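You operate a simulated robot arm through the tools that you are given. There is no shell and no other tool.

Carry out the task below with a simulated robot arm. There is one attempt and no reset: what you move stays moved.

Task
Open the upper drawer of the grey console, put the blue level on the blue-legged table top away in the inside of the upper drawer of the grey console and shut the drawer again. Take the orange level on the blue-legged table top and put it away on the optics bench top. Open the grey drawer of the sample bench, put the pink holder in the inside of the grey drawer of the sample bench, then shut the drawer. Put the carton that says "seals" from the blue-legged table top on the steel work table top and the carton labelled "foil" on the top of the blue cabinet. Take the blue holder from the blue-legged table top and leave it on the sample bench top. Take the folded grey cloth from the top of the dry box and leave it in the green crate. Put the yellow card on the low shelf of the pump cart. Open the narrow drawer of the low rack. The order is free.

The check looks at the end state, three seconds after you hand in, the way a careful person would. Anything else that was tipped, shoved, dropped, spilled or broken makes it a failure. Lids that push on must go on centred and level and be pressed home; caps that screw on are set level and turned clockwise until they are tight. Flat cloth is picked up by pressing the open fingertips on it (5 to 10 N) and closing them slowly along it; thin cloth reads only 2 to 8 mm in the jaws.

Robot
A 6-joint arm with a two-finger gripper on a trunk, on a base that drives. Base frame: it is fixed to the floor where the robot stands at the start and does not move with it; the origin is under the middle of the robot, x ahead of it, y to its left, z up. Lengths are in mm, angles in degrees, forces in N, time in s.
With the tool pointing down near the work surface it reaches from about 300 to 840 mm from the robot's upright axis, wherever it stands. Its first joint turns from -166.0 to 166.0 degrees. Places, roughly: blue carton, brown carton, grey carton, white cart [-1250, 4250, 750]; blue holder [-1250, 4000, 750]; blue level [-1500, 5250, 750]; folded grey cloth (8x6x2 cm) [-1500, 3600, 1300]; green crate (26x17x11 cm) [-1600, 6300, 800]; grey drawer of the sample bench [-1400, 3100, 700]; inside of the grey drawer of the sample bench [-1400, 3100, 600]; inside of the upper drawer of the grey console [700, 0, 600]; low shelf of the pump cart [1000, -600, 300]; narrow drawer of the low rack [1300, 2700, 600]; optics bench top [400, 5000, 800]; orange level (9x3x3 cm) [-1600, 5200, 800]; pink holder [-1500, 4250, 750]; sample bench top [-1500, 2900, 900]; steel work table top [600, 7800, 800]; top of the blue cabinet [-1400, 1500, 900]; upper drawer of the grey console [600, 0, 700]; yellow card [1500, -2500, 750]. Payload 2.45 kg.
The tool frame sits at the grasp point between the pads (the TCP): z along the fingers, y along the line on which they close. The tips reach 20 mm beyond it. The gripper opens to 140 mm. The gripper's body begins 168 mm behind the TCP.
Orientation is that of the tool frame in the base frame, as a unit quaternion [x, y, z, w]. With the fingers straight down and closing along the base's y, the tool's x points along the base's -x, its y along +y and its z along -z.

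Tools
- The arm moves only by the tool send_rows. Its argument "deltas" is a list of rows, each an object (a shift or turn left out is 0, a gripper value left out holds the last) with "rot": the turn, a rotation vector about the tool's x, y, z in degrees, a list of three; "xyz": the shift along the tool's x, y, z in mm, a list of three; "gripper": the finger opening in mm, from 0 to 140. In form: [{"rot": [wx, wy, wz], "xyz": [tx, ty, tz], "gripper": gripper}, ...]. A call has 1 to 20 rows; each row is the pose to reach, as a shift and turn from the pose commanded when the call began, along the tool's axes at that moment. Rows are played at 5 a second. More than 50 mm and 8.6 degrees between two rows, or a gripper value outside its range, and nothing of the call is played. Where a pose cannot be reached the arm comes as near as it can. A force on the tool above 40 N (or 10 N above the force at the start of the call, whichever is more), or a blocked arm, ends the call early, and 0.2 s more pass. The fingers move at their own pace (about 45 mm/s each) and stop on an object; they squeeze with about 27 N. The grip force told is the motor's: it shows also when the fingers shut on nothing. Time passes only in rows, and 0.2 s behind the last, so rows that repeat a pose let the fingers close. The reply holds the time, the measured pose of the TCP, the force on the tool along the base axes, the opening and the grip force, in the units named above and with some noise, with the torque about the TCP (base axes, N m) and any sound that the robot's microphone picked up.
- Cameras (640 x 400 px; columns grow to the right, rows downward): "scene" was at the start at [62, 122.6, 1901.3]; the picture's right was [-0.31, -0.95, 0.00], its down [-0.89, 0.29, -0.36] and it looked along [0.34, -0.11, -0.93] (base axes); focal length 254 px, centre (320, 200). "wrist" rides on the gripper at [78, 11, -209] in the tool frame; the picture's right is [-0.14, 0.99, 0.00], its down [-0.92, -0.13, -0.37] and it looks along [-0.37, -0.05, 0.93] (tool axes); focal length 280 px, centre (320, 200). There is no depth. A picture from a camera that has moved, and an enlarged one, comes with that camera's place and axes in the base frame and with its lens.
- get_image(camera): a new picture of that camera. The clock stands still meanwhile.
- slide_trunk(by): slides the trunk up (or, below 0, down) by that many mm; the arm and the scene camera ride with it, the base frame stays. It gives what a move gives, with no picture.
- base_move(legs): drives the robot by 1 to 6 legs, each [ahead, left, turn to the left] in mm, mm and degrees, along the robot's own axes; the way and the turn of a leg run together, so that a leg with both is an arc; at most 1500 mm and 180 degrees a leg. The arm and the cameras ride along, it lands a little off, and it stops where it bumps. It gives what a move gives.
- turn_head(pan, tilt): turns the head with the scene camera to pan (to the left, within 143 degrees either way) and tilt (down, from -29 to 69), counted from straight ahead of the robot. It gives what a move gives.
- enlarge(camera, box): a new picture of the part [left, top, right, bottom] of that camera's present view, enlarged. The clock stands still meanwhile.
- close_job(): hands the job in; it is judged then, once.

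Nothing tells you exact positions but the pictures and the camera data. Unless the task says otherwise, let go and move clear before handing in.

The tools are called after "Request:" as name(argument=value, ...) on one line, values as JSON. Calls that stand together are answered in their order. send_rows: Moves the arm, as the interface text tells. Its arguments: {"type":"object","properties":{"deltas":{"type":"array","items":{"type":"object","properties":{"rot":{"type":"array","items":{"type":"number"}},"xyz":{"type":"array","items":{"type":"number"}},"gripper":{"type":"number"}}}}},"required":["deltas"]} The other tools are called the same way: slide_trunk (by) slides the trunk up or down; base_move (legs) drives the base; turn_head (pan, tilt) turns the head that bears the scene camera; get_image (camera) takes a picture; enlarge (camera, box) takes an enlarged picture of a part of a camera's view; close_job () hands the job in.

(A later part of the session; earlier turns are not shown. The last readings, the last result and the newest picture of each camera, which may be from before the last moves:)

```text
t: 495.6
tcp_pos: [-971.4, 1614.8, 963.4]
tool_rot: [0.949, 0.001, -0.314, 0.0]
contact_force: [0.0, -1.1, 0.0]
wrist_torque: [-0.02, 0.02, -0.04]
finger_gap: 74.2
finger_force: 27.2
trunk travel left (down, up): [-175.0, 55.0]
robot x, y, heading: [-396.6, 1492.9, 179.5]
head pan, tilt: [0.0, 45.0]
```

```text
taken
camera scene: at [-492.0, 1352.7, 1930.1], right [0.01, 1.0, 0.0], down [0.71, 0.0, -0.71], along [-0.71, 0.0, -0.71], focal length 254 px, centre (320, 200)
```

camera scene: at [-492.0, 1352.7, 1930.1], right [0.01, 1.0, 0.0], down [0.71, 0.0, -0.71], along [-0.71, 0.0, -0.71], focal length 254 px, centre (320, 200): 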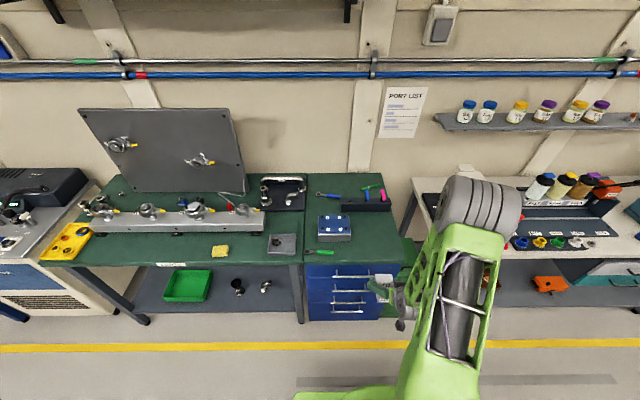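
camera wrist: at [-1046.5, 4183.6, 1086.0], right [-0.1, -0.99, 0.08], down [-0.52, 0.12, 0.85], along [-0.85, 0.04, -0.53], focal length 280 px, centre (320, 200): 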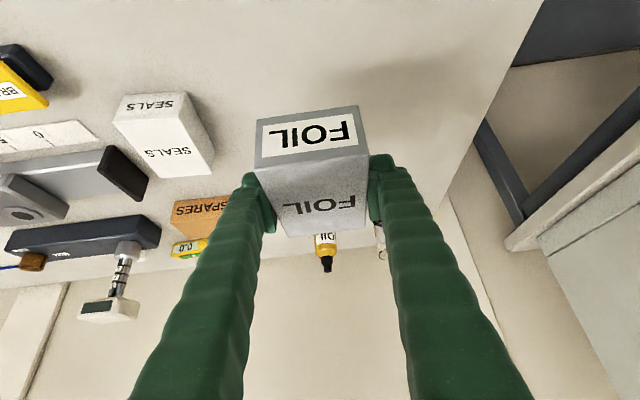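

The cabinet top (green mat) has free space around [-1270, 1630], right of the small blue box. I'll raise the carton and drive in.

Request:
send_rows(deltas=[{"xyz": [-18, 0, -24]}, {"xyz": [-36, 0, -48]}, {"xyz": [-36, 0, -48]}])

Request:
base_move(legs=[[0, -15, 0.4], [285, 0, 0]])

Request:
get_image(camera="wrist")

Request:
get_image(camera="scene")

```text
t: 496.4
tcp_pos: [-971.8, 1615.4, 1024.3]
tool_rot: [0.949, 0.001, -0.314, 0.001]
contact_force: [-0.6, 0.7, 0.1]
wrist_torque: [-0.03, -0.02, 0.02]
finger_gap: 74.3
finger_force: 26.8
trunk travel left (down, up): [-175.0, 55.0]
robot x, y, heading: [-398.2, 1492.4, 179.6]
head pan, tilt: [0.0, 45.0]
```

```text
t: 498.8
tcp_pos: [-1257.4, 1626.1, 1024.9]
tool_rot: [0.949, 0.004, -0.315, 0.001]
contact_force: [0.4, 0.4, -0.3]
wrist_torque: [0.02, 0.0, 0.0]
finger_gap: 74.3
finger_force: 27.6
trunk travel left (down, up): [-175.0, 55.0]
robot x, y, heading: [-683.4, 1506.1, -179.8]
head pan, tilt: [0.0, 45.0]
```

```text
taken
camera wrist: at [-1070.4, 1617.0, 1144.8], right [-0.1, -0.99, 0.08], down [-0.52, 0.12, 0.84], along [-0.85, 0.04, -0.53], focal length 280 px, centre (320, 200)
```

wrist: 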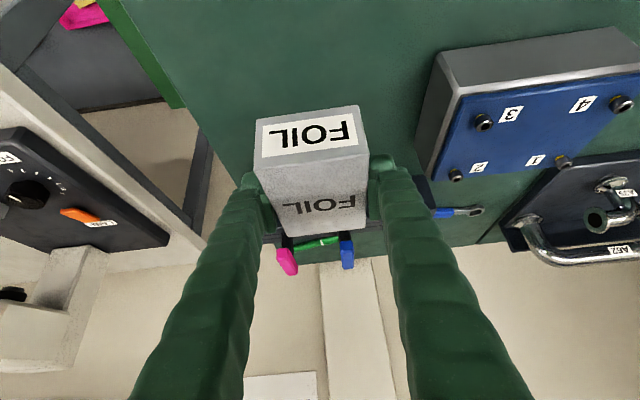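

```text
taken
camera scene: at [-776.9, 1366.7, 1930.0], right [0.0, 1.0, 0.0], down [0.71, 0.0, -0.71], along [-0.71, 0.0, -0.71], focal length 254 px, centre (320, 200)
```

scene: 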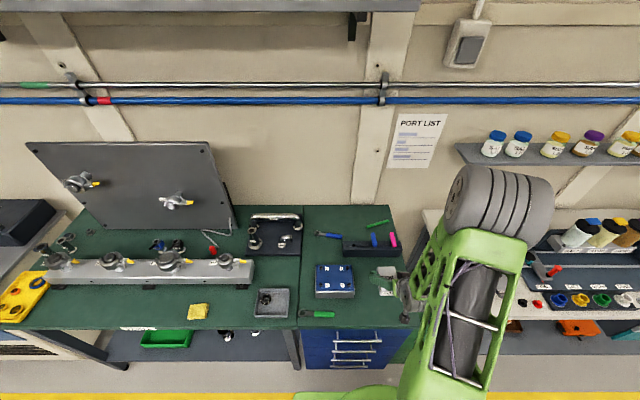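

Over the free area. I'll descend, slowly at the end, since the top's height is uncertain.

Request:
send_rows(deltas=[{"xyz": [14, 0, 24]}, {"xyz": [28, 0, 46]}, {"xyz": [36, 0, 58]}])

Request:
send_rows(deltas=[{"xyz": [2.4, 0, 3.2]}, {"xyz": [4.8, 0, 6.4]}, {"xyz": [7.2, 0, 9.6]}, {"xyz": [9.6, 0, 12.8]}, {"xyz": [12, 0, 16]}])

Request:
get_image(camera="wrist")

```text
t: 499.6
tcp_pos: [-1262.0, 1624.5, 955.0]
tool_rot: [0.949, 0.005, -0.314, 0.002]
contact_force: [0.0, 0.5, -0.6]
wrist_torque: [-0.03, 0.02, 0.0]
finger_gap: 74.0
finger_force: 27.1
trunk travel left (down, up): [-175.0, 55.0]
robot x, y, heading: [-680.3, 1508.2, -179.8]
head pan, tilt: [0.0, 45.0]
```

```text
t: 500.8
tcp_pos: [-1262.4, 1626.3, 935.0]
tool_rot: [0.949, 0.005, -0.314, 0.001]
contact_force: [0.4, -0.1, -1.1]
wrist_torque: [0.01, 0.01, 0.01]
finger_gap: 74.2
finger_force: 27.1
trunk travel left (down, up): [-175.0, 55.0]
robot x, y, heading: [-681.7, 1505.5, -179.9]
head pan, tilt: [0.0, 45.0]
```

```text
taken
camera wrist: at [-1075.1, 1616.9, 1056.6], right [-0.1, -0.99, 0.08], down [-0.52, 0.12, 0.85], along [-0.85, 0.04, -0.53], focal length 280 px, centre (320, 200)
```

wrist: 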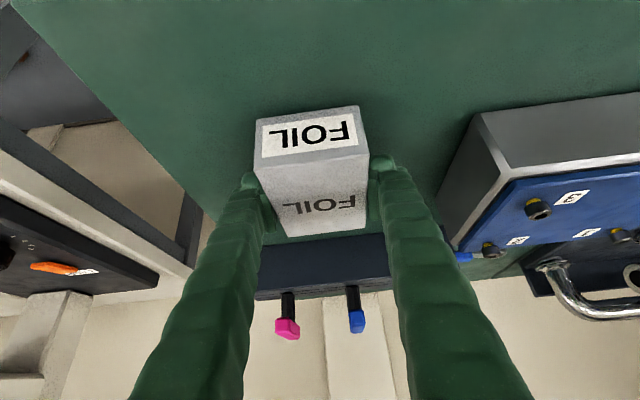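

No contact yet; continuing slowly.

Request:
send_rows(deltas=[{"xyz": [2.4, 0, 3.2]}, {"xyz": [4.8, 0, 6.4]}, {"xyz": [7.2, 0, 9.6]}, {"xyz": [9.6, 0, 12.8]}, {"xyz": [12, 0, 16]}, {"xyz": [14.4, 0, 19.2]}, {"xyz": [16.8, 0, 22.4]}])

```text
t: 501.8
tcp_pos: [-1263.0, 1626.5, 922.7]
tool_rot: [0.948, 0.005, -0.318, 0.001]
contact_force: [7.2, 0.2, 17.9]
wrist_torque: [-0.37, -0.64, 0.18]
finger_gap: 74.3
finger_force: 27.0
trunk travel left (down, up): [-175.0, 55.0]
robot x, y, heading: [-685.0, 1507.6, -180.0]
head pan, tilt: [0.0, 45.0]
stopped in row 5: the force on the tool passed its limit at 48 N (the readings are from after the stop); the commanded pose is now the measured one
```

Contact: the top is at z about 889. I'll ease off and release.

Request:
send_rows(deltas=[{"xyz": [-1.2, 0, -1.6]}, {"xyz": [-1.2, 0, -1.6], "gripper": 84}, {"xyz": [-1.2, 0, -1.6], "gripper": 100}, {"xyz": [-1.2, 0, -1.6], "gripper": 100}])

Request:
send_rows(deltas=[{"xyz": [-8, 0, -12]}, {"xyz": [-20, 0, -30]}, {"xyz": [-38, 0, -55]}, {"xyz": [-45, 0, -90]}])

Request:
get_image(camera="wrist")

```text
t: 502.8
tcp_pos: [-1263.9, 1625.7, 923.4]
tool_rot: [0.948, 0.004, -0.318, 0.0]
contact_force: [0.1, 0.5, 0.5]
wrist_torque: [0.0, -0.03, -0.02]
finger_gap: 99.9
finger_force: 0.0
trunk travel left (down, up): [-175.0, 55.0]
robot x, y, heading: [-682.9, 1505.2, -179.8]
head pan, tilt: [0.0, 45.0]
```

```text
t: 503.8
tcp_pos: [-1244.1, 1626.1, 1023.4]
tool_rot: [0.948, 0.005, -0.318, 0.001]
contact_force: [1.1, 0.0, 0.8]
wrist_torque: [0.01, 0.04, -0.02]
finger_gap: 100.1
finger_force: 0.1
trunk travel left (down, up): [-175.0, 55.0]
robot x, y, heading: [-683.9, 1508.0, -179.4]
head pan, tilt: [0.0, 45.0]
```

```text
taken
camera wrist: at [-1057.6, 1617.0, 1143.6], right [-0.1, -0.99, 0.08], down [-0.51, 0.12, 0.85], along [-0.85, 0.04, -0.52], focal length 280 px, centre (320, 200)
```

wrist: 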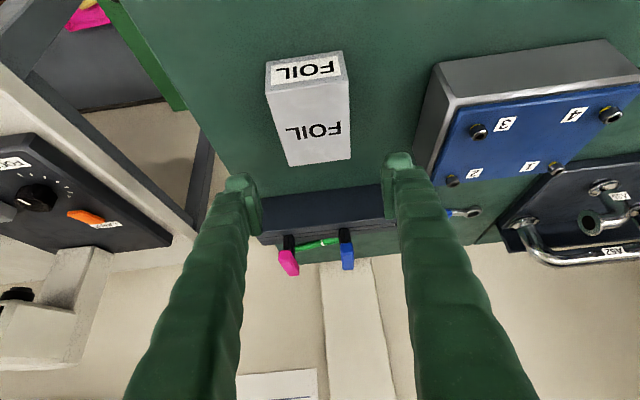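

FOIL rests on the blue cabinet. Next the SEALS carton; I'll drive back to the table.

Request:
base_move(legs=[[-285, 0, -0.5], [0, -1500, 0], [0, -1240, 0], [265, 0, 0]])

Request:
get_image(camera="wrist")

```text
t: 531.0
tcp_pos: [-1186.3, 4386.4, 1022.3]
tool_rot: [0.948, 0.0, -0.317, -0.001]
contact_force: [-0.6, 0.3, -0.4]
wrist_torque: [0.0, 0.0, 0.0]
finger_gap: 99.8
finger_force: 0.0
trunk travel left (down, up): [-175.0, 55.0]
robot x, y, heading: [-622.3, 4260.1, 179.4]
head pan, tilt: [0.0, 45.0]
```

```text
taken
camera wrist: at [-998.8, 4375.4, 1142.6], right [-0.11, -0.99, 0.08], down [-0.51, 0.13, 0.85], along [-0.85, 0.05, -0.52], focal length 280 px, centre (320, 200)
```

wrist: 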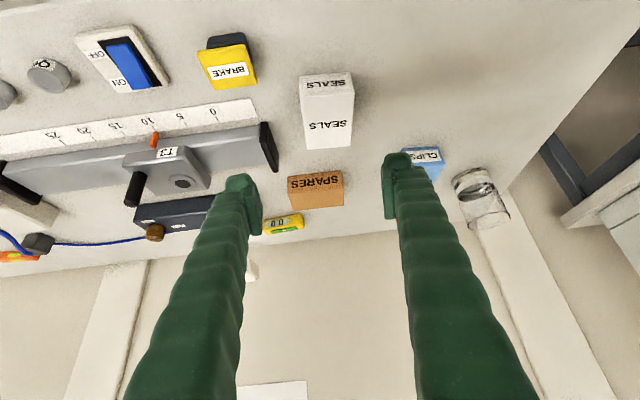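

SEALS is centred at about [-1295, 4369], rotated roughly 6°. I'll approach with a small yaw to match.

Request:
send_rows(deltas=[{"rot": [0.8, 0, 1.0], "xyz": [6, 4, 40], "gripper": 112}, {"rot": [1.5, 0, 2.0], "xyz": [12, 9, 80]}, {"rot": [2.3, 0, 3.0], "xyz": [18, 13, 120]}, {"rot": [3.0, 0, 4.0], "xyz": [24.6, 17, 159]}, {"rot": [3.0, 0, 4.0], "xyz": [24.6, 17, 159]}])

Request:
get_image(camera="wrist")

```text
t: 532.2
tcp_pos: [-1261.1, 4369.5, 881.1]
tool_rot: [0.948, -0.042, -0.317, -0.015]
contact_force: [0.3, 1.5, 0.2]
wrist_torque: [-0.02, 0.02, 0.02]
finger_gap: 111.7
finger_force: 0.1
trunk travel left (down, up): [-175.0, 55.0]
robot x, y, heading: [-625.3, 4263.4, 179.5]
head pan, tilt: [0.0, 45.0]
```

```text
taken
camera wrist: at [-1075.6, 4342.7, 1001.3], right [-0.2, -0.98, 0.08], down [-0.5, 0.17, 0.85], along [-0.84, 0.13, -0.52], focal length 280 px, centre (320, 200)
```

wrist: 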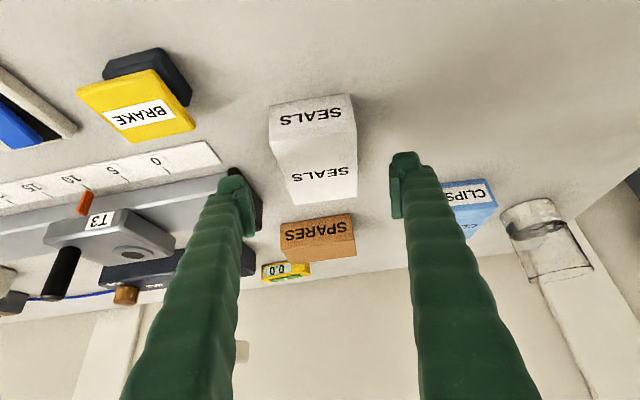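

Aligned with the box. Descending and closing.

Request:
send_rows(deltas=[{"xyz": [0, -1, 22], "gripper": 102}, {"xyz": [0, -2, 44]}, {"xyz": [0, -2, 63]}])

Request:
get_image(camera="wrist")

```text
t: 533.0
tcp_pos: [-1298.8, 4375.5, 830.8]
tool_rot: [0.947, -0.042, -0.317, -0.015]
contact_force: [1.3, 0.1, -0.1]
wrist_torque: [-0.01, -0.03, 0.01]
finger_gap: 101.9
finger_force: 0.0
trunk travel left (down, up): [-175.0, 55.0]
robot x, y, heading: [-622.5, 4261.9, 179.5]
head pan, tilt: [0.0, 45.0]
```

```text
taken
camera wrist: at [-1113.4, 4348.0, 950.4], right [-0.2, -0.98, 0.08], down [-0.5, 0.17, 0.85], along [-0.84, 0.13, -0.52], focal length 280 px, centre (320, 200)
```

wrist: 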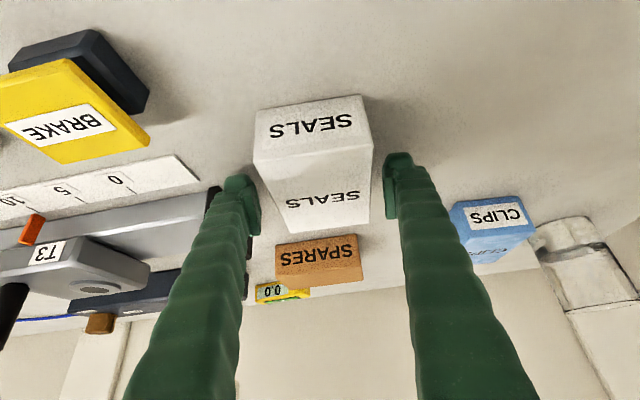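

Good alignment; closing and lifting.

Request:
send_rows(deltas=[{"gripper": 84}, {"gripper": 78}, {"gripper": 50}, {"gripper": 50}, {"gripper": 50}])

Request:
send_rows(deltas=[{"xyz": [-6, 0, -8]}, {"xyz": [-18, 0, -24]}, {"xyz": [-34, 0, -50]}, {"xyz": [-55, 0, -90]}, {"xyz": [-70, 0, -130]}])

Request:
get_image(camera="wrist")

```text
t: 534.2
tcp_pos: [-1298.5, 4375.1, 830.3]
tool_rot: [0.947, -0.042, -0.317, -0.015]
contact_force: [1.2, 0.4, 0.3]
wrist_torque: [0.01, 0.0, 0.0]
finger_gap: 74.5
finger_force: 27.1
trunk travel left (down, up): [-175.0, 55.0]
robot x, y, heading: [-624.8, 4262.1, 179.5]
head pan, tilt: [0.0, 45.0]
```

```text
t: 535.4
tcp_pos: [-1276.6, 4372.0, 975.7]
tool_rot: [0.948, -0.041, -0.317, -0.014]
contact_force: [-0.1, 0.1, -1.3]
wrist_torque: [-0.01, 0.05, 0.0]
finger_gap: 74.6
finger_force: 27.2
trunk travel left (down, up): [-175.0, 55.0]
robot x, y, heading: [-623.4, 4260.3, 179.6]
head pan, tilt: [0.0, 45.0]
```

```text
taken
camera wrist: at [-1090.7, 4345.7, 1096.6], right [-0.2, -0.98, 0.08], down [-0.5, 0.17, 0.85], along [-0.84, 0.13, -0.52], focal length 280 px, centre (320, 200)
```

wrist: 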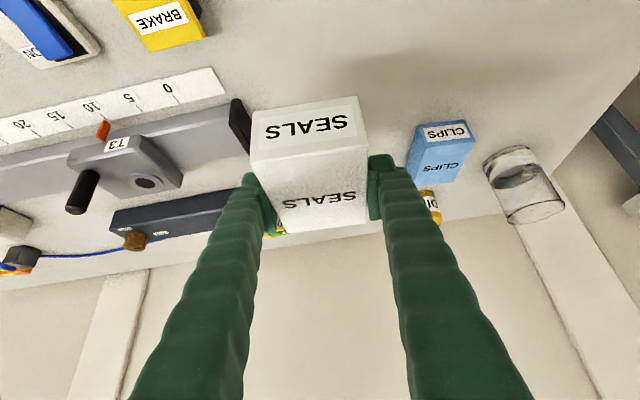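

SEALS is held. I'll back off, turn north and drive up the aisle to look for the steel work table.

Request:
base_move(legs=[[-180, 0, 0], [0, 0, -89.6], [1500, 0, 0]])

Request:
turn_head(pan=-25, tilt=30)

Request:
get_image(camera="scene")

```text
t: 547.7
tcp_pos: [-363.4, 6414.7, 975.1]
tool_rot: [-0.648, 0.693, 0.217, 0.232]
contact_force: [0.6, 0.0, -1.3]
wrist_torque: [0.03, 0.0, 0.01]
finger_gap: 74.2
finger_force: 26.5
trunk travel left (down, up): [-175.0, 55.0]
robot x, y, heading: [-462.1, 5759.8, 90.6]
head pan, tilt: [0.0, 45.0]
```

```text
t: 548.6
tcp_pos: [-364.1, 6415.1, 974.9]
tool_rot: [-0.648, 0.693, 0.216, 0.232]
contact_force: [-0.2, -0.5, -0.4]
wrist_torque: [0.02, 0.01, -0.01]
finger_gap: 74.1
finger_force: 27.0
trunk travel left (down, up): [-175.0, 55.0]
robot x, y, heading: [-462.0, 5756.2, 90.6]
head pan, tilt: [-25.0, 30.0]
```

```text
taken
camera scene: at [-566.2, 5849.5, 1952.7], right [0.91, -0.41, 0.0], down [-0.21, -0.46, -0.87], along [0.36, 0.79, -0.5], focal length 254 px, centre (320, 200)
```

scene: 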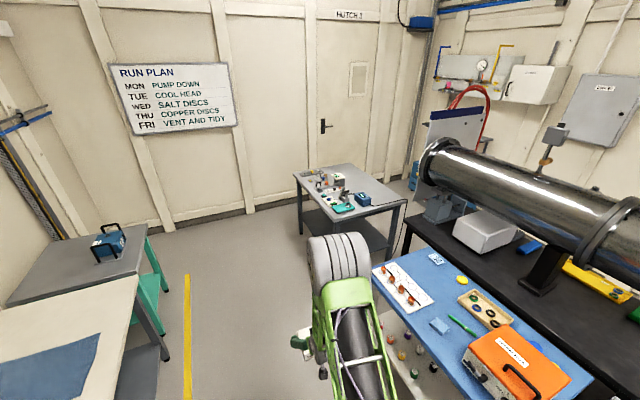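

I see the steel work table ahead right, at x 240 to 1000, y 7300 to 8290. I'll enlarge to find free space.

Request:
enlarge(camera="scene", box=[280, 140, 440, 240])

```text
4.00 times, centred on (360, 190) of scene
camera zoom: at [-566.2, 5849.5, 1952.7], right [0.91, -0.41, 0.0], down [-0.21, -0.46, -0.87], along [0.36, 0.79, -0.5], focal length 1016 px, centre (160, 240)
```

zoom: 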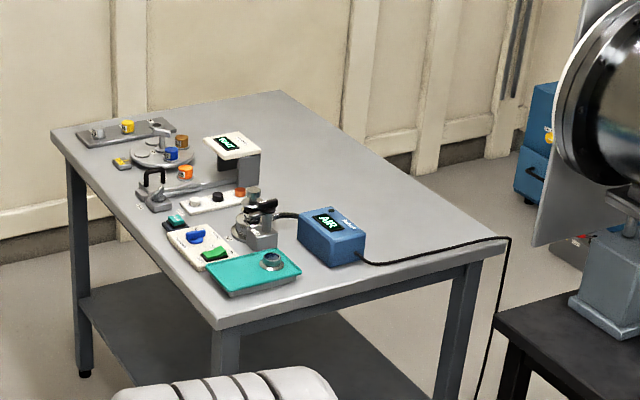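

The steel table's west half carries equipment; its east half is free. I'll approach from the west side, facing east, around y 7745.

Request:
base_move(legs=[[1480, 0, 0], [480, -60, 0], [0, 0, -90.6]])

Request:
turn_head(pan=-5, tilt=45)

Request:
get_image(camera="scene")

```text
t: 562.3
tcp_pos: [223.4, 7632.9, 975.8]
tool_rot: [0.028, 0.948, -0.01, 0.317]
contact_force: [0.4, 1.0, -1.0]
wrist_torque: [0.0, -0.04, 0.02]
finger_gap: 74.3
finger_force: 27.0
trunk travel left (down, up): [-175.0, 55.0]
robot x, y, heading: [-434.0, 7723.9, 1.1]
head pan, tilt: [-25.0, 30.0]
```

```text
t: 563.1
tcp_pos: [223.5, 7633.0, 976.2]
tool_rot: [0.027, 0.948, -0.01, 0.317]
contact_force: [0.6, -0.9, -0.6]
wrist_torque: [-0.02, -0.01, -0.02]
finger_gap: 74.6
finger_force: 26.9
trunk travel left (down, up): [-175.0, 55.0]
robot x, y, heading: [-429.3, 7728.9, 0.9]
head pan, tilt: [-5.0, 45.0]
```

```text
taken
camera scene: at [-346.4, 7860.6, 1930.2], right [-0.07, -1.0, 0.0], down [-0.71, 0.05, -0.71], along [0.71, -0.05, -0.71], focal length 254 px, centre (320, 200)
```

scene: 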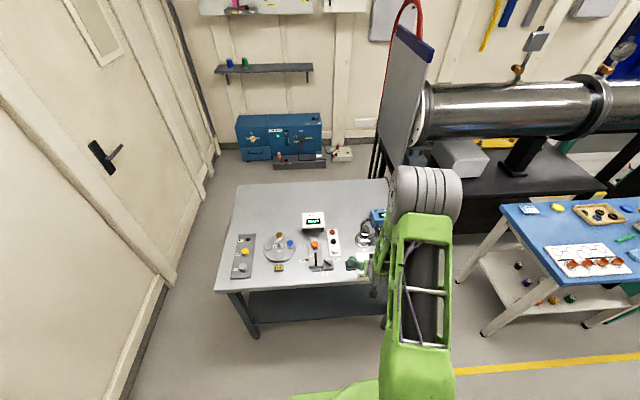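

The east half of the steel table is free around [760, 7640]. I'll drive up to the table with the carton carried high.

Request:
send_rows(deltas=[{"xyz": [-18, 0, -24]}, {"xyz": [-24, 0, -32]}])

Request:
base_move(legs=[[350, 0, -0.9]])

Request:
get_image(camera="wrist")

Request:
get_image(camera="scene")

```text
t: 563.7
tcp_pos: [222.3, 7632.7, 1016.1]
tool_rot: [0.029, 0.948, -0.01, 0.317]
contact_force: [-0.1, -1.0, -1.5]
wrist_torque: [0.0, 0.0, 0.0]
finger_gap: 74.4
finger_force: 26.9
trunk travel left (down, up): [-175.0, 55.0]
robot x, y, heading: [-432.5, 7726.2, 1.4]
head pan, tilt: [-5.0, 45.0]
```

```text
t: 566.0
tcp_pos: [571.8, 7627.0, 1014.8]
tool_rot: [0.036, 0.947, -0.013, 0.318]
contact_force: [-0.2, -0.1, -2.0]
wrist_torque: [-0.04, 0.0, 0.02]
finger_gap: 74.2
finger_force: 27.0
trunk travel left (down, up): [-175.0, 55.0]
robot x, y, heading: [-81.2, 7728.1, 0.3]
head pan, tilt: [-5.0, 45.0]
```

```text
taken
camera wrist: at [383.9, 7651.8, 1135.7], right [0.18, 0.98, 0.08], down [0.5, -0.17, 0.85], along [0.84, -0.12, -0.52], focal length 280 px, centre (320, 200)
```

wrist: 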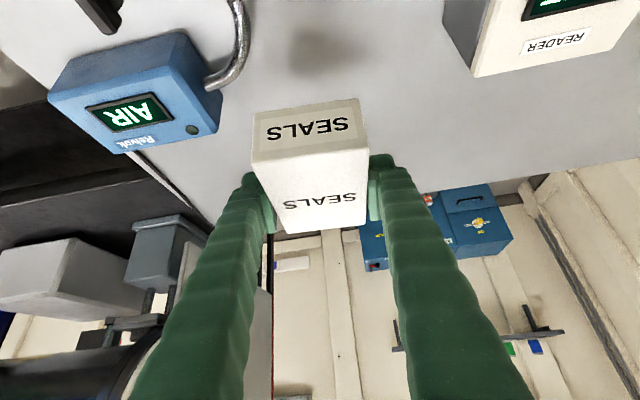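

```text
taken
camera scene: at [6.6, 7863.4, 1930.1], right [-0.08, -1.0, 0.0], down [-0.71, 0.06, -0.71], along [0.7, -0.06, -0.71], focal length 254 px, centre (320, 200)
```

scene: 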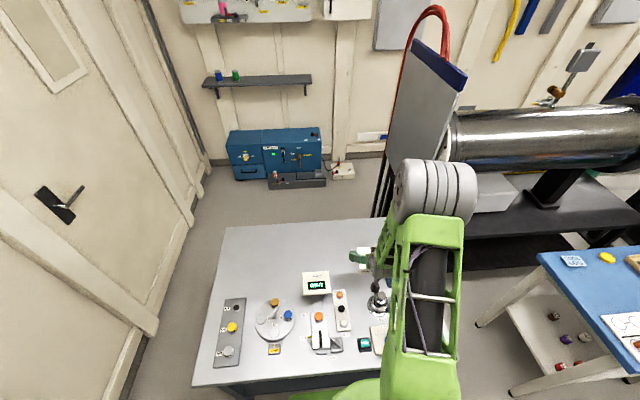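

Moving the carton forward over the free area.

Request:
send_rows(deltas=[{"xyz": [-16, 6, 31]}, {"xyz": [-32, 12, 62]}, {"xyz": [-48, 17, 93]}, {"xyz": [-64.6, 23, 124]}, {"xyz": [-64.6, 23, 124]}])

Request:
get_image(camera="wrist")

```text
t: 567.2
tcp_pos: [698.8, 7639.8, 955.1]
tool_rot: [0.036, 0.948, -0.013, 0.317]
contact_force: [0.2, 0.7, -0.9]
wrist_torque: [0.0, 0.03, 0.01]
finger_gap: 74.4
finger_force: 27.1
trunk travel left (down, up): [-175.0, 55.0]
robot x, y, heading: [-85.7, 7735.4, 0.2]
head pan, tilt: [-5.0, 45.0]
```

```text
taken
camera wrist: at [511.1, 7664.8, 1075.4], right [0.18, 0.98, 0.08], down [0.5, -0.17, 0.85], along [0.84, -0.12, -0.52], focal length 280 px, centre (320, 200)
```

wrist: 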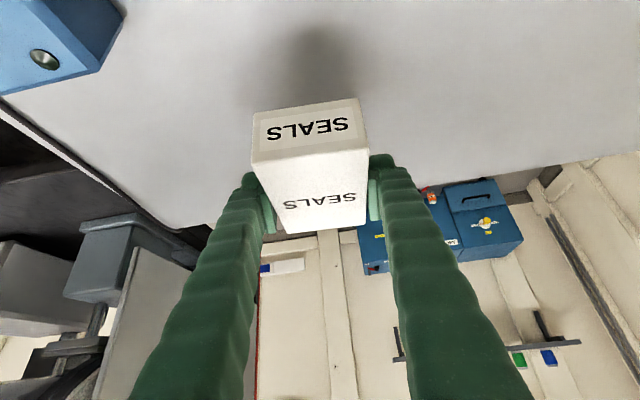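

Clear below. Descending, slowly at the end.

Request:
send_rows(deltas=[{"xyz": [14, 0, 19]}, {"xyz": [28, 0, 37]}, {"xyz": [42, 0, 56]}])

Request:
send_rows(deltas=[{"xyz": [2.4, 0, 3.2]}, {"xyz": [4.8, 0, 6.4]}, {"xyz": [7.2, 0, 9.6]}, {"xyz": [9.6, 0, 12.8]}, {"xyz": [12, 0, 16]}, {"xyz": [14.4, 0, 19.2]}, {"xyz": [16.8, 0, 22.4]}, {"xyz": [19.2, 0, 25.6]}])

Request:
get_image(camera="wrist")

```text
t: 568.0
tcp_pos: [698.7, 7640.0, 885.3]
tool_rot: [0.036, 0.948, -0.013, 0.316]
contact_force: [-0.4, -0.3, -1.3]
wrist_torque: [-0.01, -0.02, 0.0]
finger_gap: 74.2
finger_force: 27.0
trunk travel left (down, up): [-175.0, 55.0]
robot x, y, heading: [-81.1, 7730.5, 0.2]
head pan, tilt: [-5.0, 45.0]
```

```text
t: 569.8
tcp_pos: [699.4, 7640.0, 853.7]
tool_rot: [0.036, 0.948, -0.013, 0.317]
contact_force: [0.4, -0.9, 1.0]
wrist_torque: [0.01, -0.03, -0.03]
finger_gap: 74.1
finger_force: 26.7
trunk travel left (down, up): [-175.0, 55.0]
robot x, y, heading: [-83.7, 7730.3, 0.3]
head pan, tilt: [-5.0, 45.0]
```

```text
taken
camera wrist: at [511.5, 7665.2, 973.6], right [0.18, 0.98, 0.08], down [0.5, -0.17, 0.85], along [0.84, -0.12, -0.52], focal length 280 px, centre (320, 200)
```

wrist: 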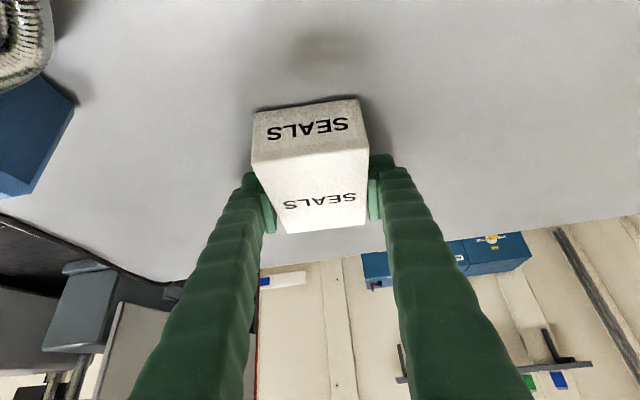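

Close to the surface; a few more small steps.

Request:
send_rows(deltas=[{"xyz": [1.8, 0, 2.4]}, {"xyz": [3.6, 0, 4.8]}, {"xyz": [5.4, 0, 7.2]}, {"xyz": [7.2, 0, 9.6]}, {"xyz": [9.0, 0, 12]}, {"xyz": [10.8, 0, 14.4]}])

```text
t: 571.0
tcp_pos: [704.1, 7639.6, 843.4]
tool_rot: [0.035, 0.946, -0.013, 0.322]
contact_force: [-1.0, 0.3, 12.6]
wrist_torque: [0.1, 0.81, 0.04]
finger_gap: 74.5
finger_force: 27.3
trunk travel left (down, up): [-175.0, 55.0]
robot x, y, heading: [-82.7, 7728.9, 0.2]
head pan, tilt: [-5.0, 45.0]
stopped in row 6: the force on the tool passed its limit at 43 N (the readings are from after the stop); the commanded pose is now the measured one
```

Contact. Easing off, releasing and withdrawing.

Request:
send_rows(deltas=[{"xyz": [-0.9, 0, -1.2]}, {"xyz": [-0.9, 0, -1.2], "gripper": 84}, {"xyz": [-0.9, 0, -1.2], "gripper": 100}, {"xyz": [-0.9, 0, -1.2], "gripper": 100}])

Request:
send_rows(deltas=[{"xyz": [-8, 0, -12]}, {"xyz": [-20, 0, -30]}, {"xyz": [-38, 0, -60]}, {"xyz": [-45, 0, -100]}, {"xyz": [-50, 0, -145]}, {"xyz": [-50, 0, -190]}])

Request:
get_image(camera="wrist")

```text
t: 572.0
tcp_pos: [701.5, 7640.1, 842.3]
tool_rot: [0.034, 0.947, -0.012, 0.321]
contact_force: [-0.5, -0.2, 0.4]
wrist_torque: [-0.01, -0.02, 0.01]
finger_gap: 99.7
finger_force: 0.0
trunk travel left (down, up): [-175.0, 55.0]
robot x, y, heading: [-85.9, 7730.5, 0.2]
head pan, tilt: [-5.0, 45.0]
```

```text
t: 573.5
tcp_pos: [625.7, 7645.3, 1025.8]
tool_rot: [0.035, 0.946, -0.013, 0.321]
contact_force: [-0.3, 0.3, 0.1]
wrist_torque: [0.02, -0.02, 0.01]
finger_gap: 100.0
finger_force: 0.1
trunk travel left (down, up): [-175.0, 55.0]
robot x, y, heading: [-81.1, 7733.5, 0.2]
head pan, tilt: [-5.0, 45.0]
```

```text
taken
camera wrist: at [436.6, 7669.7, 1144.2], right [0.18, 0.98, 0.08], down [0.5, -0.16, 0.85], along [0.85, -0.12, -0.52], focal length 280 px, centre (320, 200)
```

wrist: 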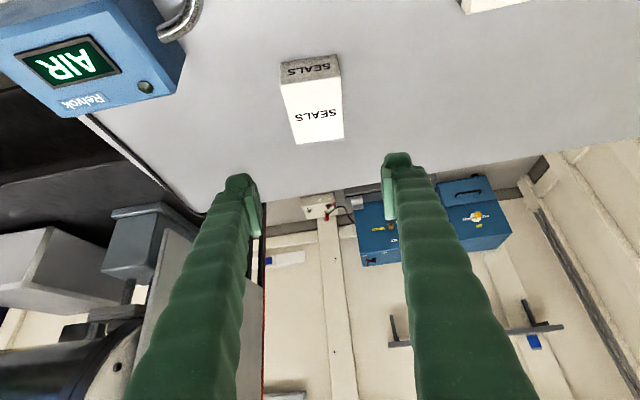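

SEALS is on the steel table. Next the grey cloth: I'll retract the arm, drive back down the aisle and turn to face the dry box.

Request:
send_rows(deltas=[{"xyz": [25, 0, -20]}, {"xyz": [50, 0, -40]}, {"xyz": [75, 0, -60]}, {"xyz": [87, 0, -66]}])

Request:
base_move(legs=[[-370, 0, 0], [0, -900, 0], [0, 0, 90], [0, 0, 89.8]])

Request:
base_move(legs=[[0, 1500, 0], [0, 1500, 0], [0, 330, 0]])

Request:
turn_head(pan=0, tilt=35)

Request:
get_image(camera="scene")

```text
t: 574.5
tcp_pos: [518.2, 7653.7, 1023.5]
tool_rot: [0.036, 0.947, -0.013, 0.32]
contact_force: [-0.3, -0.7, 0.5]
wrist_torque: [0.0, 0.02, 0.01]
finger_gap: 100.0
finger_force: 0.0
trunk travel left (down, up): [-175.0, 55.0]
robot x, y, heading: [-82.8, 7728.6, 0.2]
head pan, tilt: [-5.0, 45.0]
```

```text
t: 592.4
tcp_pos: [-1056.4, 6901.3, 1023.7]
tool_rot: [0.946, -0.033, -0.321, -0.012]
contact_force: [-0.2, -0.3, 0.4]
wrist_torque: [0.0, -0.03, 0.0]
finger_gap: 100.1
finger_force: 0.1
trunk travel left (down, up): [-175.0, 55.0]
robot x, y, heading: [-456.0, 6825.4, -179.5]
head pan, tilt: [-5.0, 45.0]
```

```text
t: 621.7
tcp_pos: [-991.4, 3548.6, 1023.1]
tool_rot: [0.947, -0.024, -0.32, -0.009]
contact_force: [0.3, -0.2, 0.3]
wrist_torque: [0.01, 0.0, 0.01]
finger_gap: 99.9
finger_force: 0.1
trunk travel left (down, up): [-175.0, 55.0]
robot x, y, heading: [-388.2, 3488.9, -178.6]
head pan, tilt: [-5.0, 45.0]
```

```text
t: 622.5
tcp_pos: [-990.8, 3548.0, 1023.4]
tool_rot: [0.947, -0.025, -0.32, -0.01]
contact_force: [-0.6, -0.3, 0.1]
wrist_torque: [0.0, -0.01, 0.01]
finger_gap: 99.9
finger_force: 0.1
trunk travel left (down, up): [-175.0, 55.0]
robot x, y, heading: [-388.2, 3484.6, -178.6]
head pan, tilt: [0.0, 35.0]
```

```text
taken
camera scene: at [-483.6, 3342.5, 1944.9], right [-0.03, 1.0, 0.0], down [0.57, 0.01, -0.82], along [-0.82, -0.02, -0.57], focal length 254 px, centre (320, 200)
```

scene: 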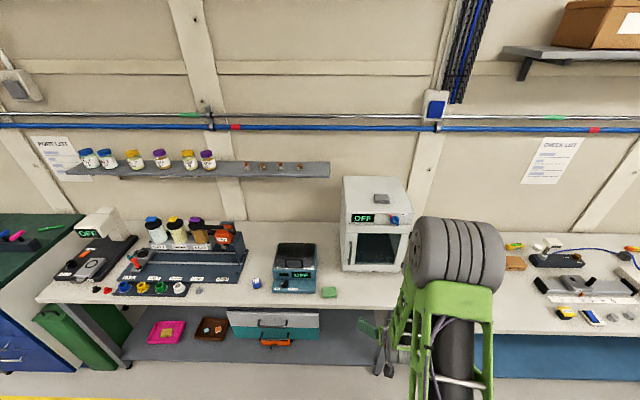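

The cloth lies on the dry box at about [-1455, 3600, 1280]. Let me zoom in on it.

Request:
enlarge(camera="scene", box=[330, 160, 430, 280])

Request:
get_image(camera="wrist")

```text
3.33 times, centred on (380, 220) of scene
camera zoom: at [-483.6, 3342.5, 1944.9], right [-0.03, 1.0, 0.0], down [0.57, 0.01, -0.82], along [-0.82, -0.02, -0.57], focal length 846 px, centre (120, 133)
```

zoom: 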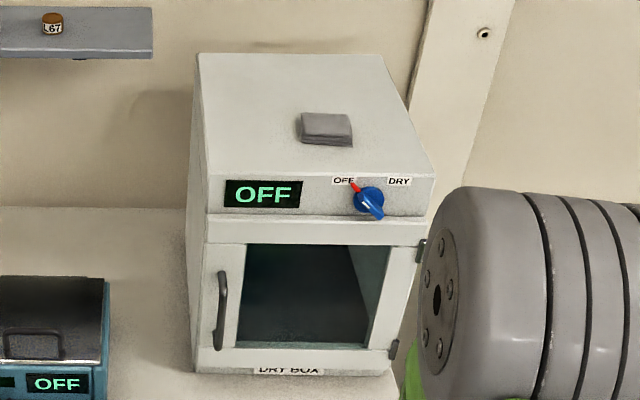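

```text
taken
camera wrist: at [-804.1, 3527.9, 1142.4], right [-0.16, -0.98, 0.08], down [-0.5, 0.15, 0.85], along [-0.85, 0.1, -0.52], focal length 280 px, centre (320, 200)
```

wrist: 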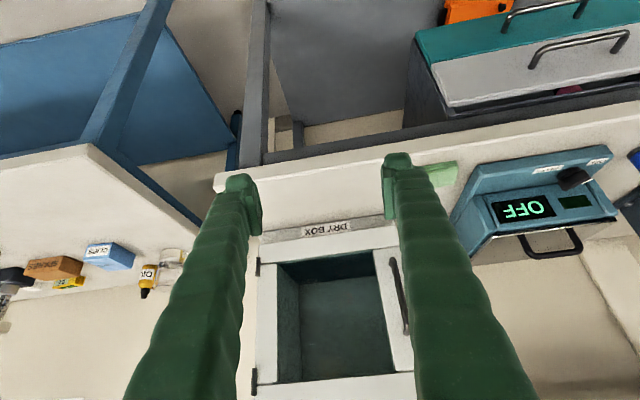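

I'll raise the trunk and arm first, before going over the dry box, and see what tilt is reachable up there.

Request:
slide_trunk(by=55)

Request:
send_rows(deltas=[{"xyz": [-27, 0, -36]}, {"xyz": [-54, 0, -72]}, {"xyz": [-81, 0, -108]}, {"xyz": [-108, 0, -144]}, {"xyz": [-135, 0, -180]}, {"xyz": [-163, 0, -215]}, {"xyz": [-163, 0, -215]}])

```text
t: 623.4
tcp_pos: [-990.8, 3549.3, 1077.9]
tool_rot: [0.947, -0.025, -0.321, -0.009]
contact_force: [0.2, 0.5, 0.7]
wrist_torque: [-0.01, -0.01, 0.01]
finger_gap: 100.0
finger_force: 0.0
trunk travel left (down, up): [-230.0, 0.0]
robot x, y, heading: [-390.5, 3480.2, -178.5]
head pan, tilt: [0.0, 35.0]
```

```text
t: 625.2
tcp_pos: [-1003.9, 3527.7, 1358.4]
tool_rot: [0.93, -0.125, -0.341, 0.06]
contact_force: [0.0, 0.9, 0.2]
wrist_torque: [0.03, 0.03, -0.06]
finger_gap: 100.1
finger_force: 0.1
out of reach, approached as far as the arm can: row 5
trunk travel left (down, up): [-230.0, 0.0]
robot x, y, heading: [-386.1, 3486.6, -178.6]
head pan, tilt: [0.0, 35.0]
stopped in row 7: the arm was blocked; the commanded pose is now the measured one
```

The wrist passed a singular spot. I'll restore the tilt and yaw here and see whether it holds exactly.

Request:
send_rows(deltas=[{"rot": [0.7, 1.1, -5.3]}, {"rot": [1.3, 2.2, -10.5]}, {"rot": [2.0, 3.3, -15.8]}, {"rot": [2.0, 3.3, -15.8]}])

```text
t: 626.2
tcp_pos: [-1005.5, 3527.8, 1358.7]
tool_rot: [0.949, 0.0, -0.317, 0.0]
contact_force: [0.1, -0.7, -1.0]
wrist_torque: [-0.02, -0.01, -0.01]
finger_gap: 100.1
finger_force: 0.1
trunk travel left (down, up): [-230.0, 0.0]
robot x, y, heading: [-385.9, 3486.5, -178.7]
head pan, tilt: [0.0, 35.0]
```

Exact. Let me test whether a fully vertical tool is now reachable here.

Request:
send_rows(deltas=[{"rot": [0, 8, 0]}, {"rot": [0, 16, 0]}, {"rot": [0, 24, 0]}, {"rot": [0, 32, 0]}, {"rot": [0, 37, 0]}, {"rot": [0, 37, 0]}])

```text
t: 627.6
tcp_pos: [-987.1, 3533.6, 1318.6]
tool_rot: [0.993, 0.002, -0.056, 0.105]
contact_force: [-0.1, 0.0, -0.2]
wrist_torque: [0.01, 0.01, 0.0]
finger_gap: 100.1
finger_force: 0.0
out of reach, approached as far as the arm can: row 1, 2, 3, 4, 5, 6
trunk travel left (down, up): [-230.0, 0.0]
robot x, y, heading: [-389.2, 3482.3, -178.6]
head pan, tilt: [0.0, 35.0]
```

A vertical tool is not reachable, so I'll return to about 42° tilt and use that over the dry box.

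Request:
send_rows(deltas=[{"rot": [2.3, -7.1, -0.8], "xyz": [0, 0, -8]}, {"rot": [4.6, -14.2, -1.7], "xyz": [0, 0, -16]}, {"rot": [6.9, -21.3, -2.5], "xyz": [0, 0, -24]}, {"rot": [9.2, -28.4, -3.4], "xyz": [0, 0, -32]}, {"rot": [11.5, -35.5, -4.2], "xyz": [0, 0, -40]}, {"rot": [11.5, -35.5, -4.2], "xyz": [0, 0, -40]}])

Request:
base_move(legs=[[0, 0, -1.4]])

```text
t: 629.0
tcp_pos: [-982.9, 3542.2, 1357.9]
tool_rot: [0.933, -0.001, -0.36, -0.002]
contact_force: [0.4, -0.2, 0.5]
wrist_torque: [-0.02, 0.03, 0.05]
finger_gap: 100.1
finger_force: 0.0
trunk travel left (down, up): [-230.0, 0.0]
robot x, y, heading: [-385.9, 3485.9, -178.5]
head pan, tilt: [0.0, 35.0]
```

```text
t: 629.8
tcp_pos: [-981.4, 3557.0, 1357.4]
tool_rot: [0.933, -0.011, -0.36, -0.006]
contact_force: [0.5, 0.2, -1.0]
wrist_torque: [-0.01, 0.03, 0.0]
finger_gap: 100.0
finger_force: 0.0
trunk travel left (down, up): [-230.0, 0.0]
robot x, y, heading: [-387.9, 3482.3, -179.9]
head pan, tilt: [0.0, 35.0]
```

Now driving in so the gripper is above the dry box.

Request:
base_move(legs=[[410, -25, 0]])

Request:
get_image(camera="wrist")

Request:
get_image(camera="scene")

```text
t: 632.3
tcp_pos: [-1395.0, 3576.7, 1358.0]
tool_rot: [0.933, -0.01, -0.36, -0.006]
contact_force: [-0.3, 0.3, 0.3]
wrist_torque: [0.02, -0.02, 0.02]
finger_gap: 99.9
finger_force: 0.1
trunk travel left (down, up): [-230.0, 0.0]
robot x, y, heading: [-802.3, 3509.4, -179.8]
head pan, tilt: [0.0, 35.0]
```

```text
taken
camera wrist: at [-1198.4, 3562.1, 1460.7], right [-0.12, -0.99, 0.09], down [-0.43, 0.13, 0.89], along [-0.89, 0.07, -0.44], focal length 280 px, centre (320, 200)
```

wrist: 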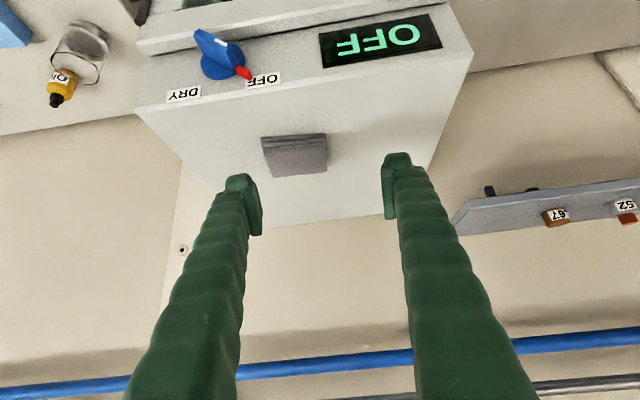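

```text
taken
camera scene: at [-900.7, 3368.2, 1999.9], right [-0.01, 1.0, 0.0], down [0.57, 0.0, -0.82], along [-0.82, 0.0, -0.57], focal length 254 px, centre (320, 200)
```

scene: 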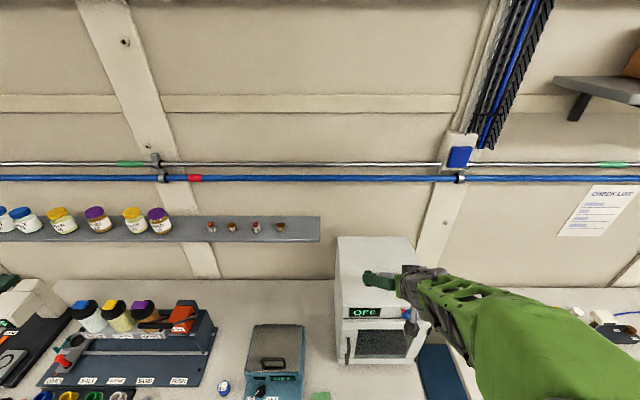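

The cloth is in view, about 56 mm wide across, centred at y 3599. I'll align above it and step down until the tips touch the box top.

Request:
send_rows(deltas=[{"xyz": [0, -11, 12]}, {"xyz": [0, -21.4, 25]}, {"xyz": [0, -21.4, 33.7]}])

Request:
get_image(camera="wrist")

```text
t: 633.1
tcp_pos: [-1418.2, 3599.6, 1333.0]
tool_rot: [0.933, -0.01, -0.36, -0.005]
contact_force: [-0.3, 0.5, -0.3]
wrist_torque: [0.0, -0.03, 0.02]
finger_gap: 100.0
finger_force: 0.1
trunk travel left (down, up): [-230.0, 0.0]
robot x, y, heading: [-801.9, 3511.2, -179.5]
head pan, tilt: [0.0, 35.0]
```

```text
taken
camera wrist: at [-1220.3, 3584.1, 1435.9], right [-0.12, -0.99, 0.09], down [-0.43, 0.13, 0.89], along [-0.89, 0.07, -0.44], focal length 280 px, centre (320, 200)
```

wrist: 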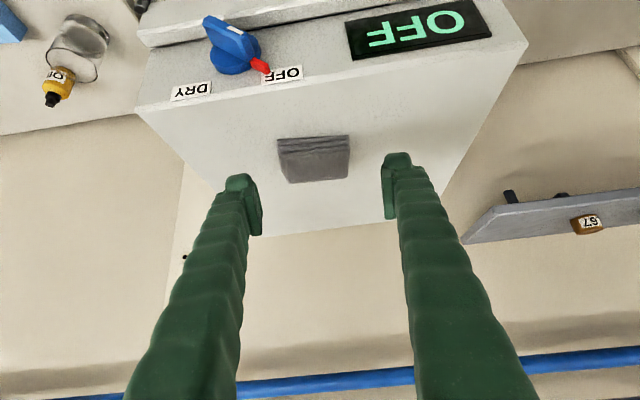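

I'll step down at the cloth's sides to find the height of the box top.

Request:
send_rows(deltas=[{"xyz": [2.7, 0, 3.0]}, {"xyz": [5.4, 0, 5.9]}, {"xyz": [8.1, 0, 8.9]}, {"xyz": [10.8, 0, 11.9]}, {"xyz": [13.4, 0, 14.8]}, {"xyz": [16.1, 0, 17.8]}, {"xyz": [18.8, 0, 20.7]}])

Request:
send_rows(deltas=[{"xyz": [2.7, 0, 3.0]}, {"xyz": [5.4, 0, 5.9]}, {"xyz": [8.1, 0, 8.9]}, {"xyz": [10.8, 0, 11.9]}, {"xyz": [13.4, 0, 14.8]}])

Request:
get_image(camera="wrist")

```text
t: 634.7
tcp_pos: [-1416.4, 3599.9, 1305.5]
tool_rot: [0.933, -0.009, -0.36, -0.004]
contact_force: [-0.2, -0.1, 0.0]
wrist_torque: [-0.02, -0.02, -0.01]
finger_gap: 100.2
finger_force: 0.0
trunk travel left (down, up): [-230.0, 0.0]
robot x, y, heading: [-800.5, 3511.5, -179.8]
head pan, tilt: [0.0, 35.0]
```

```text
t: 635.9
tcp_pos: [-1417.7, 3599.8, 1287.7]
tool_rot: [0.932, -0.01, -0.361, -0.006]
contact_force: [2.1, 0.3, 7.3]
wrist_torque: [-0.45, -0.06, 0.13]
finger_gap: 100.6
finger_force: 0.2
trunk travel left (down, up): [-230.0, 0.0]
robot x, y, heading: [-801.3, 3513.0, -179.8]
head pan, tilt: [0.0, 35.0]
```

```text
taken
camera wrist: at [-1219.6, 3584.5, 1388.9], right [-0.12, -0.99, 0.09], down [-0.43, 0.13, 0.89], along [-0.9, 0.07, -0.44], focal length 280 px, centre (320, 200)
```

wrist: 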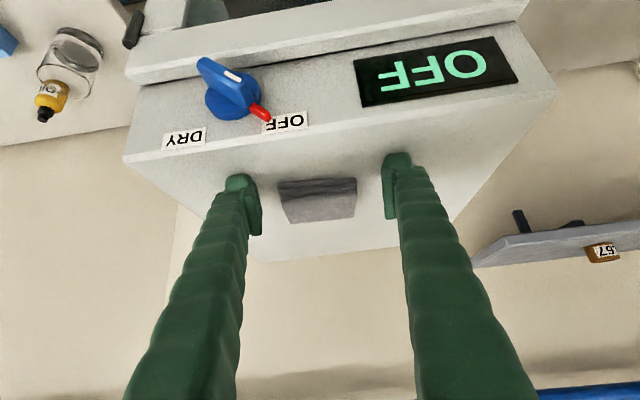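

The box top is at z 1261 and the cloth spans x -1407 to -1487, y 3570 to 3632. I'll move 29 mm deeper so the pads are at its middle, then close on it.

Request:
send_rows(deltas=[{"xyz": [-3.4, 0, -3.7]}, {"xyz": [-14, -1, 6]}, {"xyz": [-25, -1, 16]}, {"xyz": [-22, -1, 19]}])

Request:
get_image(camera="wrist")

```text
t: 636.9
tcp_pos: [-1446.8, 3601.4, 1287.2]
tool_rot: [0.932, -0.008, -0.361, -0.004]
contact_force: [0.0, 0.0, 5.5]
wrist_torque: [-0.28, -0.03, 0.09]
finger_gap: 100.3
finger_force: 0.4
trunk travel left (down, up): [-230.0, 0.0]
robot x, y, heading: [-802.6, 3510.8, -179.6]
head pan, tilt: [0.0, 35.0]
```

```text
taken
camera wrist: at [-1248.7, 3585.7, 1389.2], right [-0.12, -0.99, 0.09], down [-0.43, 0.13, 0.89], along [-0.89, 0.07, -0.44], focal length 280 px, centre (320, 200)
```

wrist: 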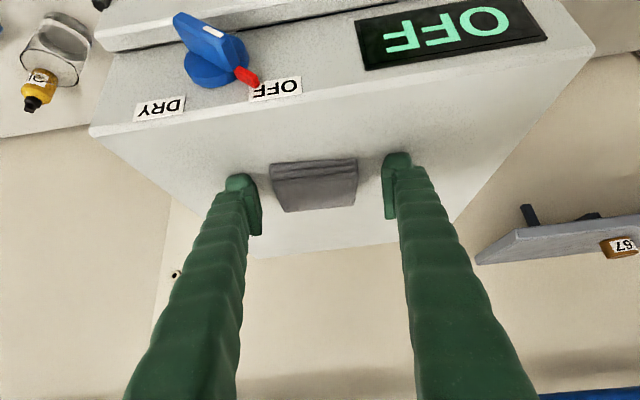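

Pads are beside the cloth's middle with light contact. Closing slowly.

Request:
send_rows(deltas=[{"gripper": 88}, {"gripper": 76}, {"gripper": 68}, {"gripper": 63}, {"gripper": 59}, {"gripper": 55}, {"gripper": 51}, {"gripper": 47}, {"gripper": 43}])

Request:
get_image(camera="wrist")

```text
t: 638.9
tcp_pos: [-1445.0, 3597.6, 1288.4]
tool_rot: [0.931, -0.008, -0.364, -0.004]
contact_force: [0.9, -21.1, 27.0]
wrist_torque: [-1.59, -0.05, 0.07]
finger_gap: 70.9
finger_force: 26.8
trunk travel left (down, up): [-230.0, 0.0]
robot x, y, heading: [-794.2, 3509.3, -179.7]
head pan, tilt: [0.0, 35.0]
```

```text
taken
camera wrist: at [-1247.5, 3582.7, 1390.0], right [-0.12, -0.99, 0.09], down [-0.43, 0.13, 0.89], along [-0.9, 0.07, -0.44], focal length 280 px, centre (320, 200)
```

wrist: 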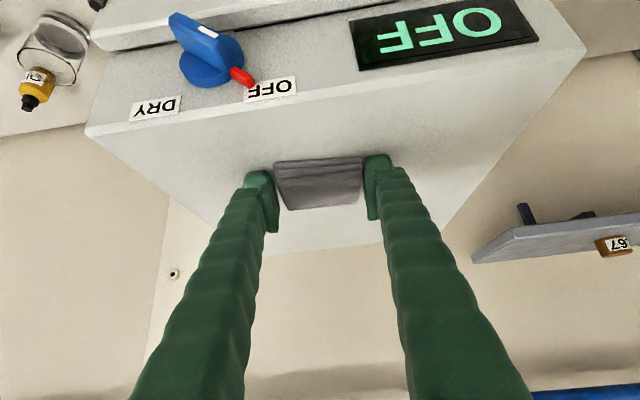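

The jaws hold the cloth at 71 mm. Lifting gently.

Request:
send_rows(deltas=[{"xyz": [-3, 0, -3.4], "gripper": 43}, {"xyz": [-9, 0, -10]}, {"xyz": [-18, 0, -20]}, {"xyz": [-30, 0, -33]}, {"xyz": [-42, 0, -46]}])

Request:
get_image(camera="wrist")

```text
t: 640.1
tcp_pos: [-1446.9, 3601.4, 1348.4]
tool_rot: [0.933, -0.009, -0.359, -0.005]
contact_force: [0.3, 0.0, -0.1]
wrist_torque: [-0.01, 0.0, 0.01]
finger_gap: 69.7
finger_force: 27.1
trunk travel left (down, up): [-230.0, 0.0]
robot x, y, heading: [-801.2, 3510.4, -179.9]
head pan, tilt: [0.0, 35.0]
```

```text
taken
camera wrist: at [-1249.1, 3585.6, 1450.9], right [-0.12, -0.99, 0.09], down [-0.43, 0.13, 0.89], along [-0.89, 0.07, -0.44], focal length 280 px, centre (320, 200)
```

wrist: 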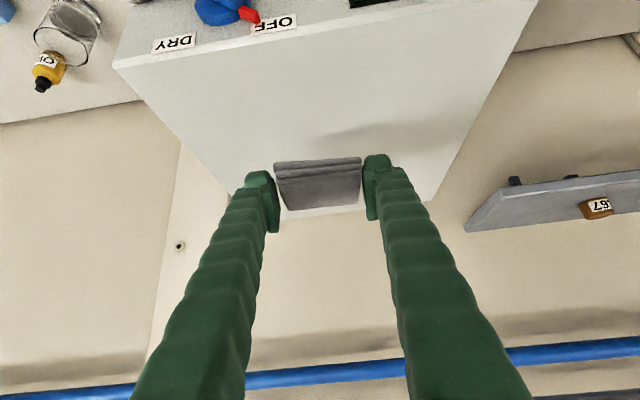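

The cloth is held. I'll back away and drive north to the green crate.

Request:
base_move(legs=[[-420, 0, 0], [0, -1500, 0], [0, -1150, 0]])

Request:
turn_head(pan=0, tilt=40)

Request:
get_image(camera="scene")

```text
t: 665.4
tcp_pos: [-1038.9, 6240.7, 1348.5]
tool_rot: [0.933, -0.013, -0.36, -0.006]
contact_force: [-0.3, -0.7, -0.1]
wrist_torque: [0.04, -0.02, -0.02]
finger_gap: 68.7
finger_force: 27.1
trunk travel left (down, up): [-230.0, 0.0]
robot x, y, heading: [-391.6, 6144.4, 179.9]
head pan, tilt: [0.0, 35.0]
```

```text
t: 666.1
tcp_pos: [-1038.5, 6240.4, 1349.5]
tool_rot: [0.933, -0.013, -0.36, -0.007]
contact_force: [1.6, 1.0, -0.5]
wrist_torque: [0.01, 0.01, 0.01]
finger_gap: 68.8
finger_force: 26.8
trunk travel left (down, up): [-230.0, 0.0]
robot x, y, heading: [-396.3, 6143.3, 179.8]
head pan, tilt: [0.0, 40.0]
```

```text
taken
camera scene: at [-490.3, 6003.7, 1992.4], right [0.0, 1.0, 0.0], down [0.64, 0.0, -0.77], along [-0.77, 0.0, -0.64], focal length 254 px, centre (320, 200)
```

scene: 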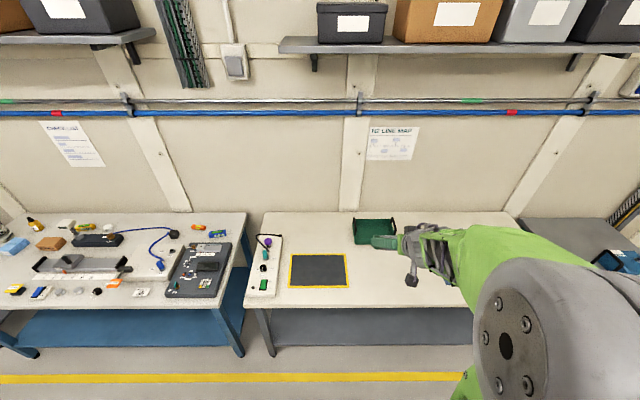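

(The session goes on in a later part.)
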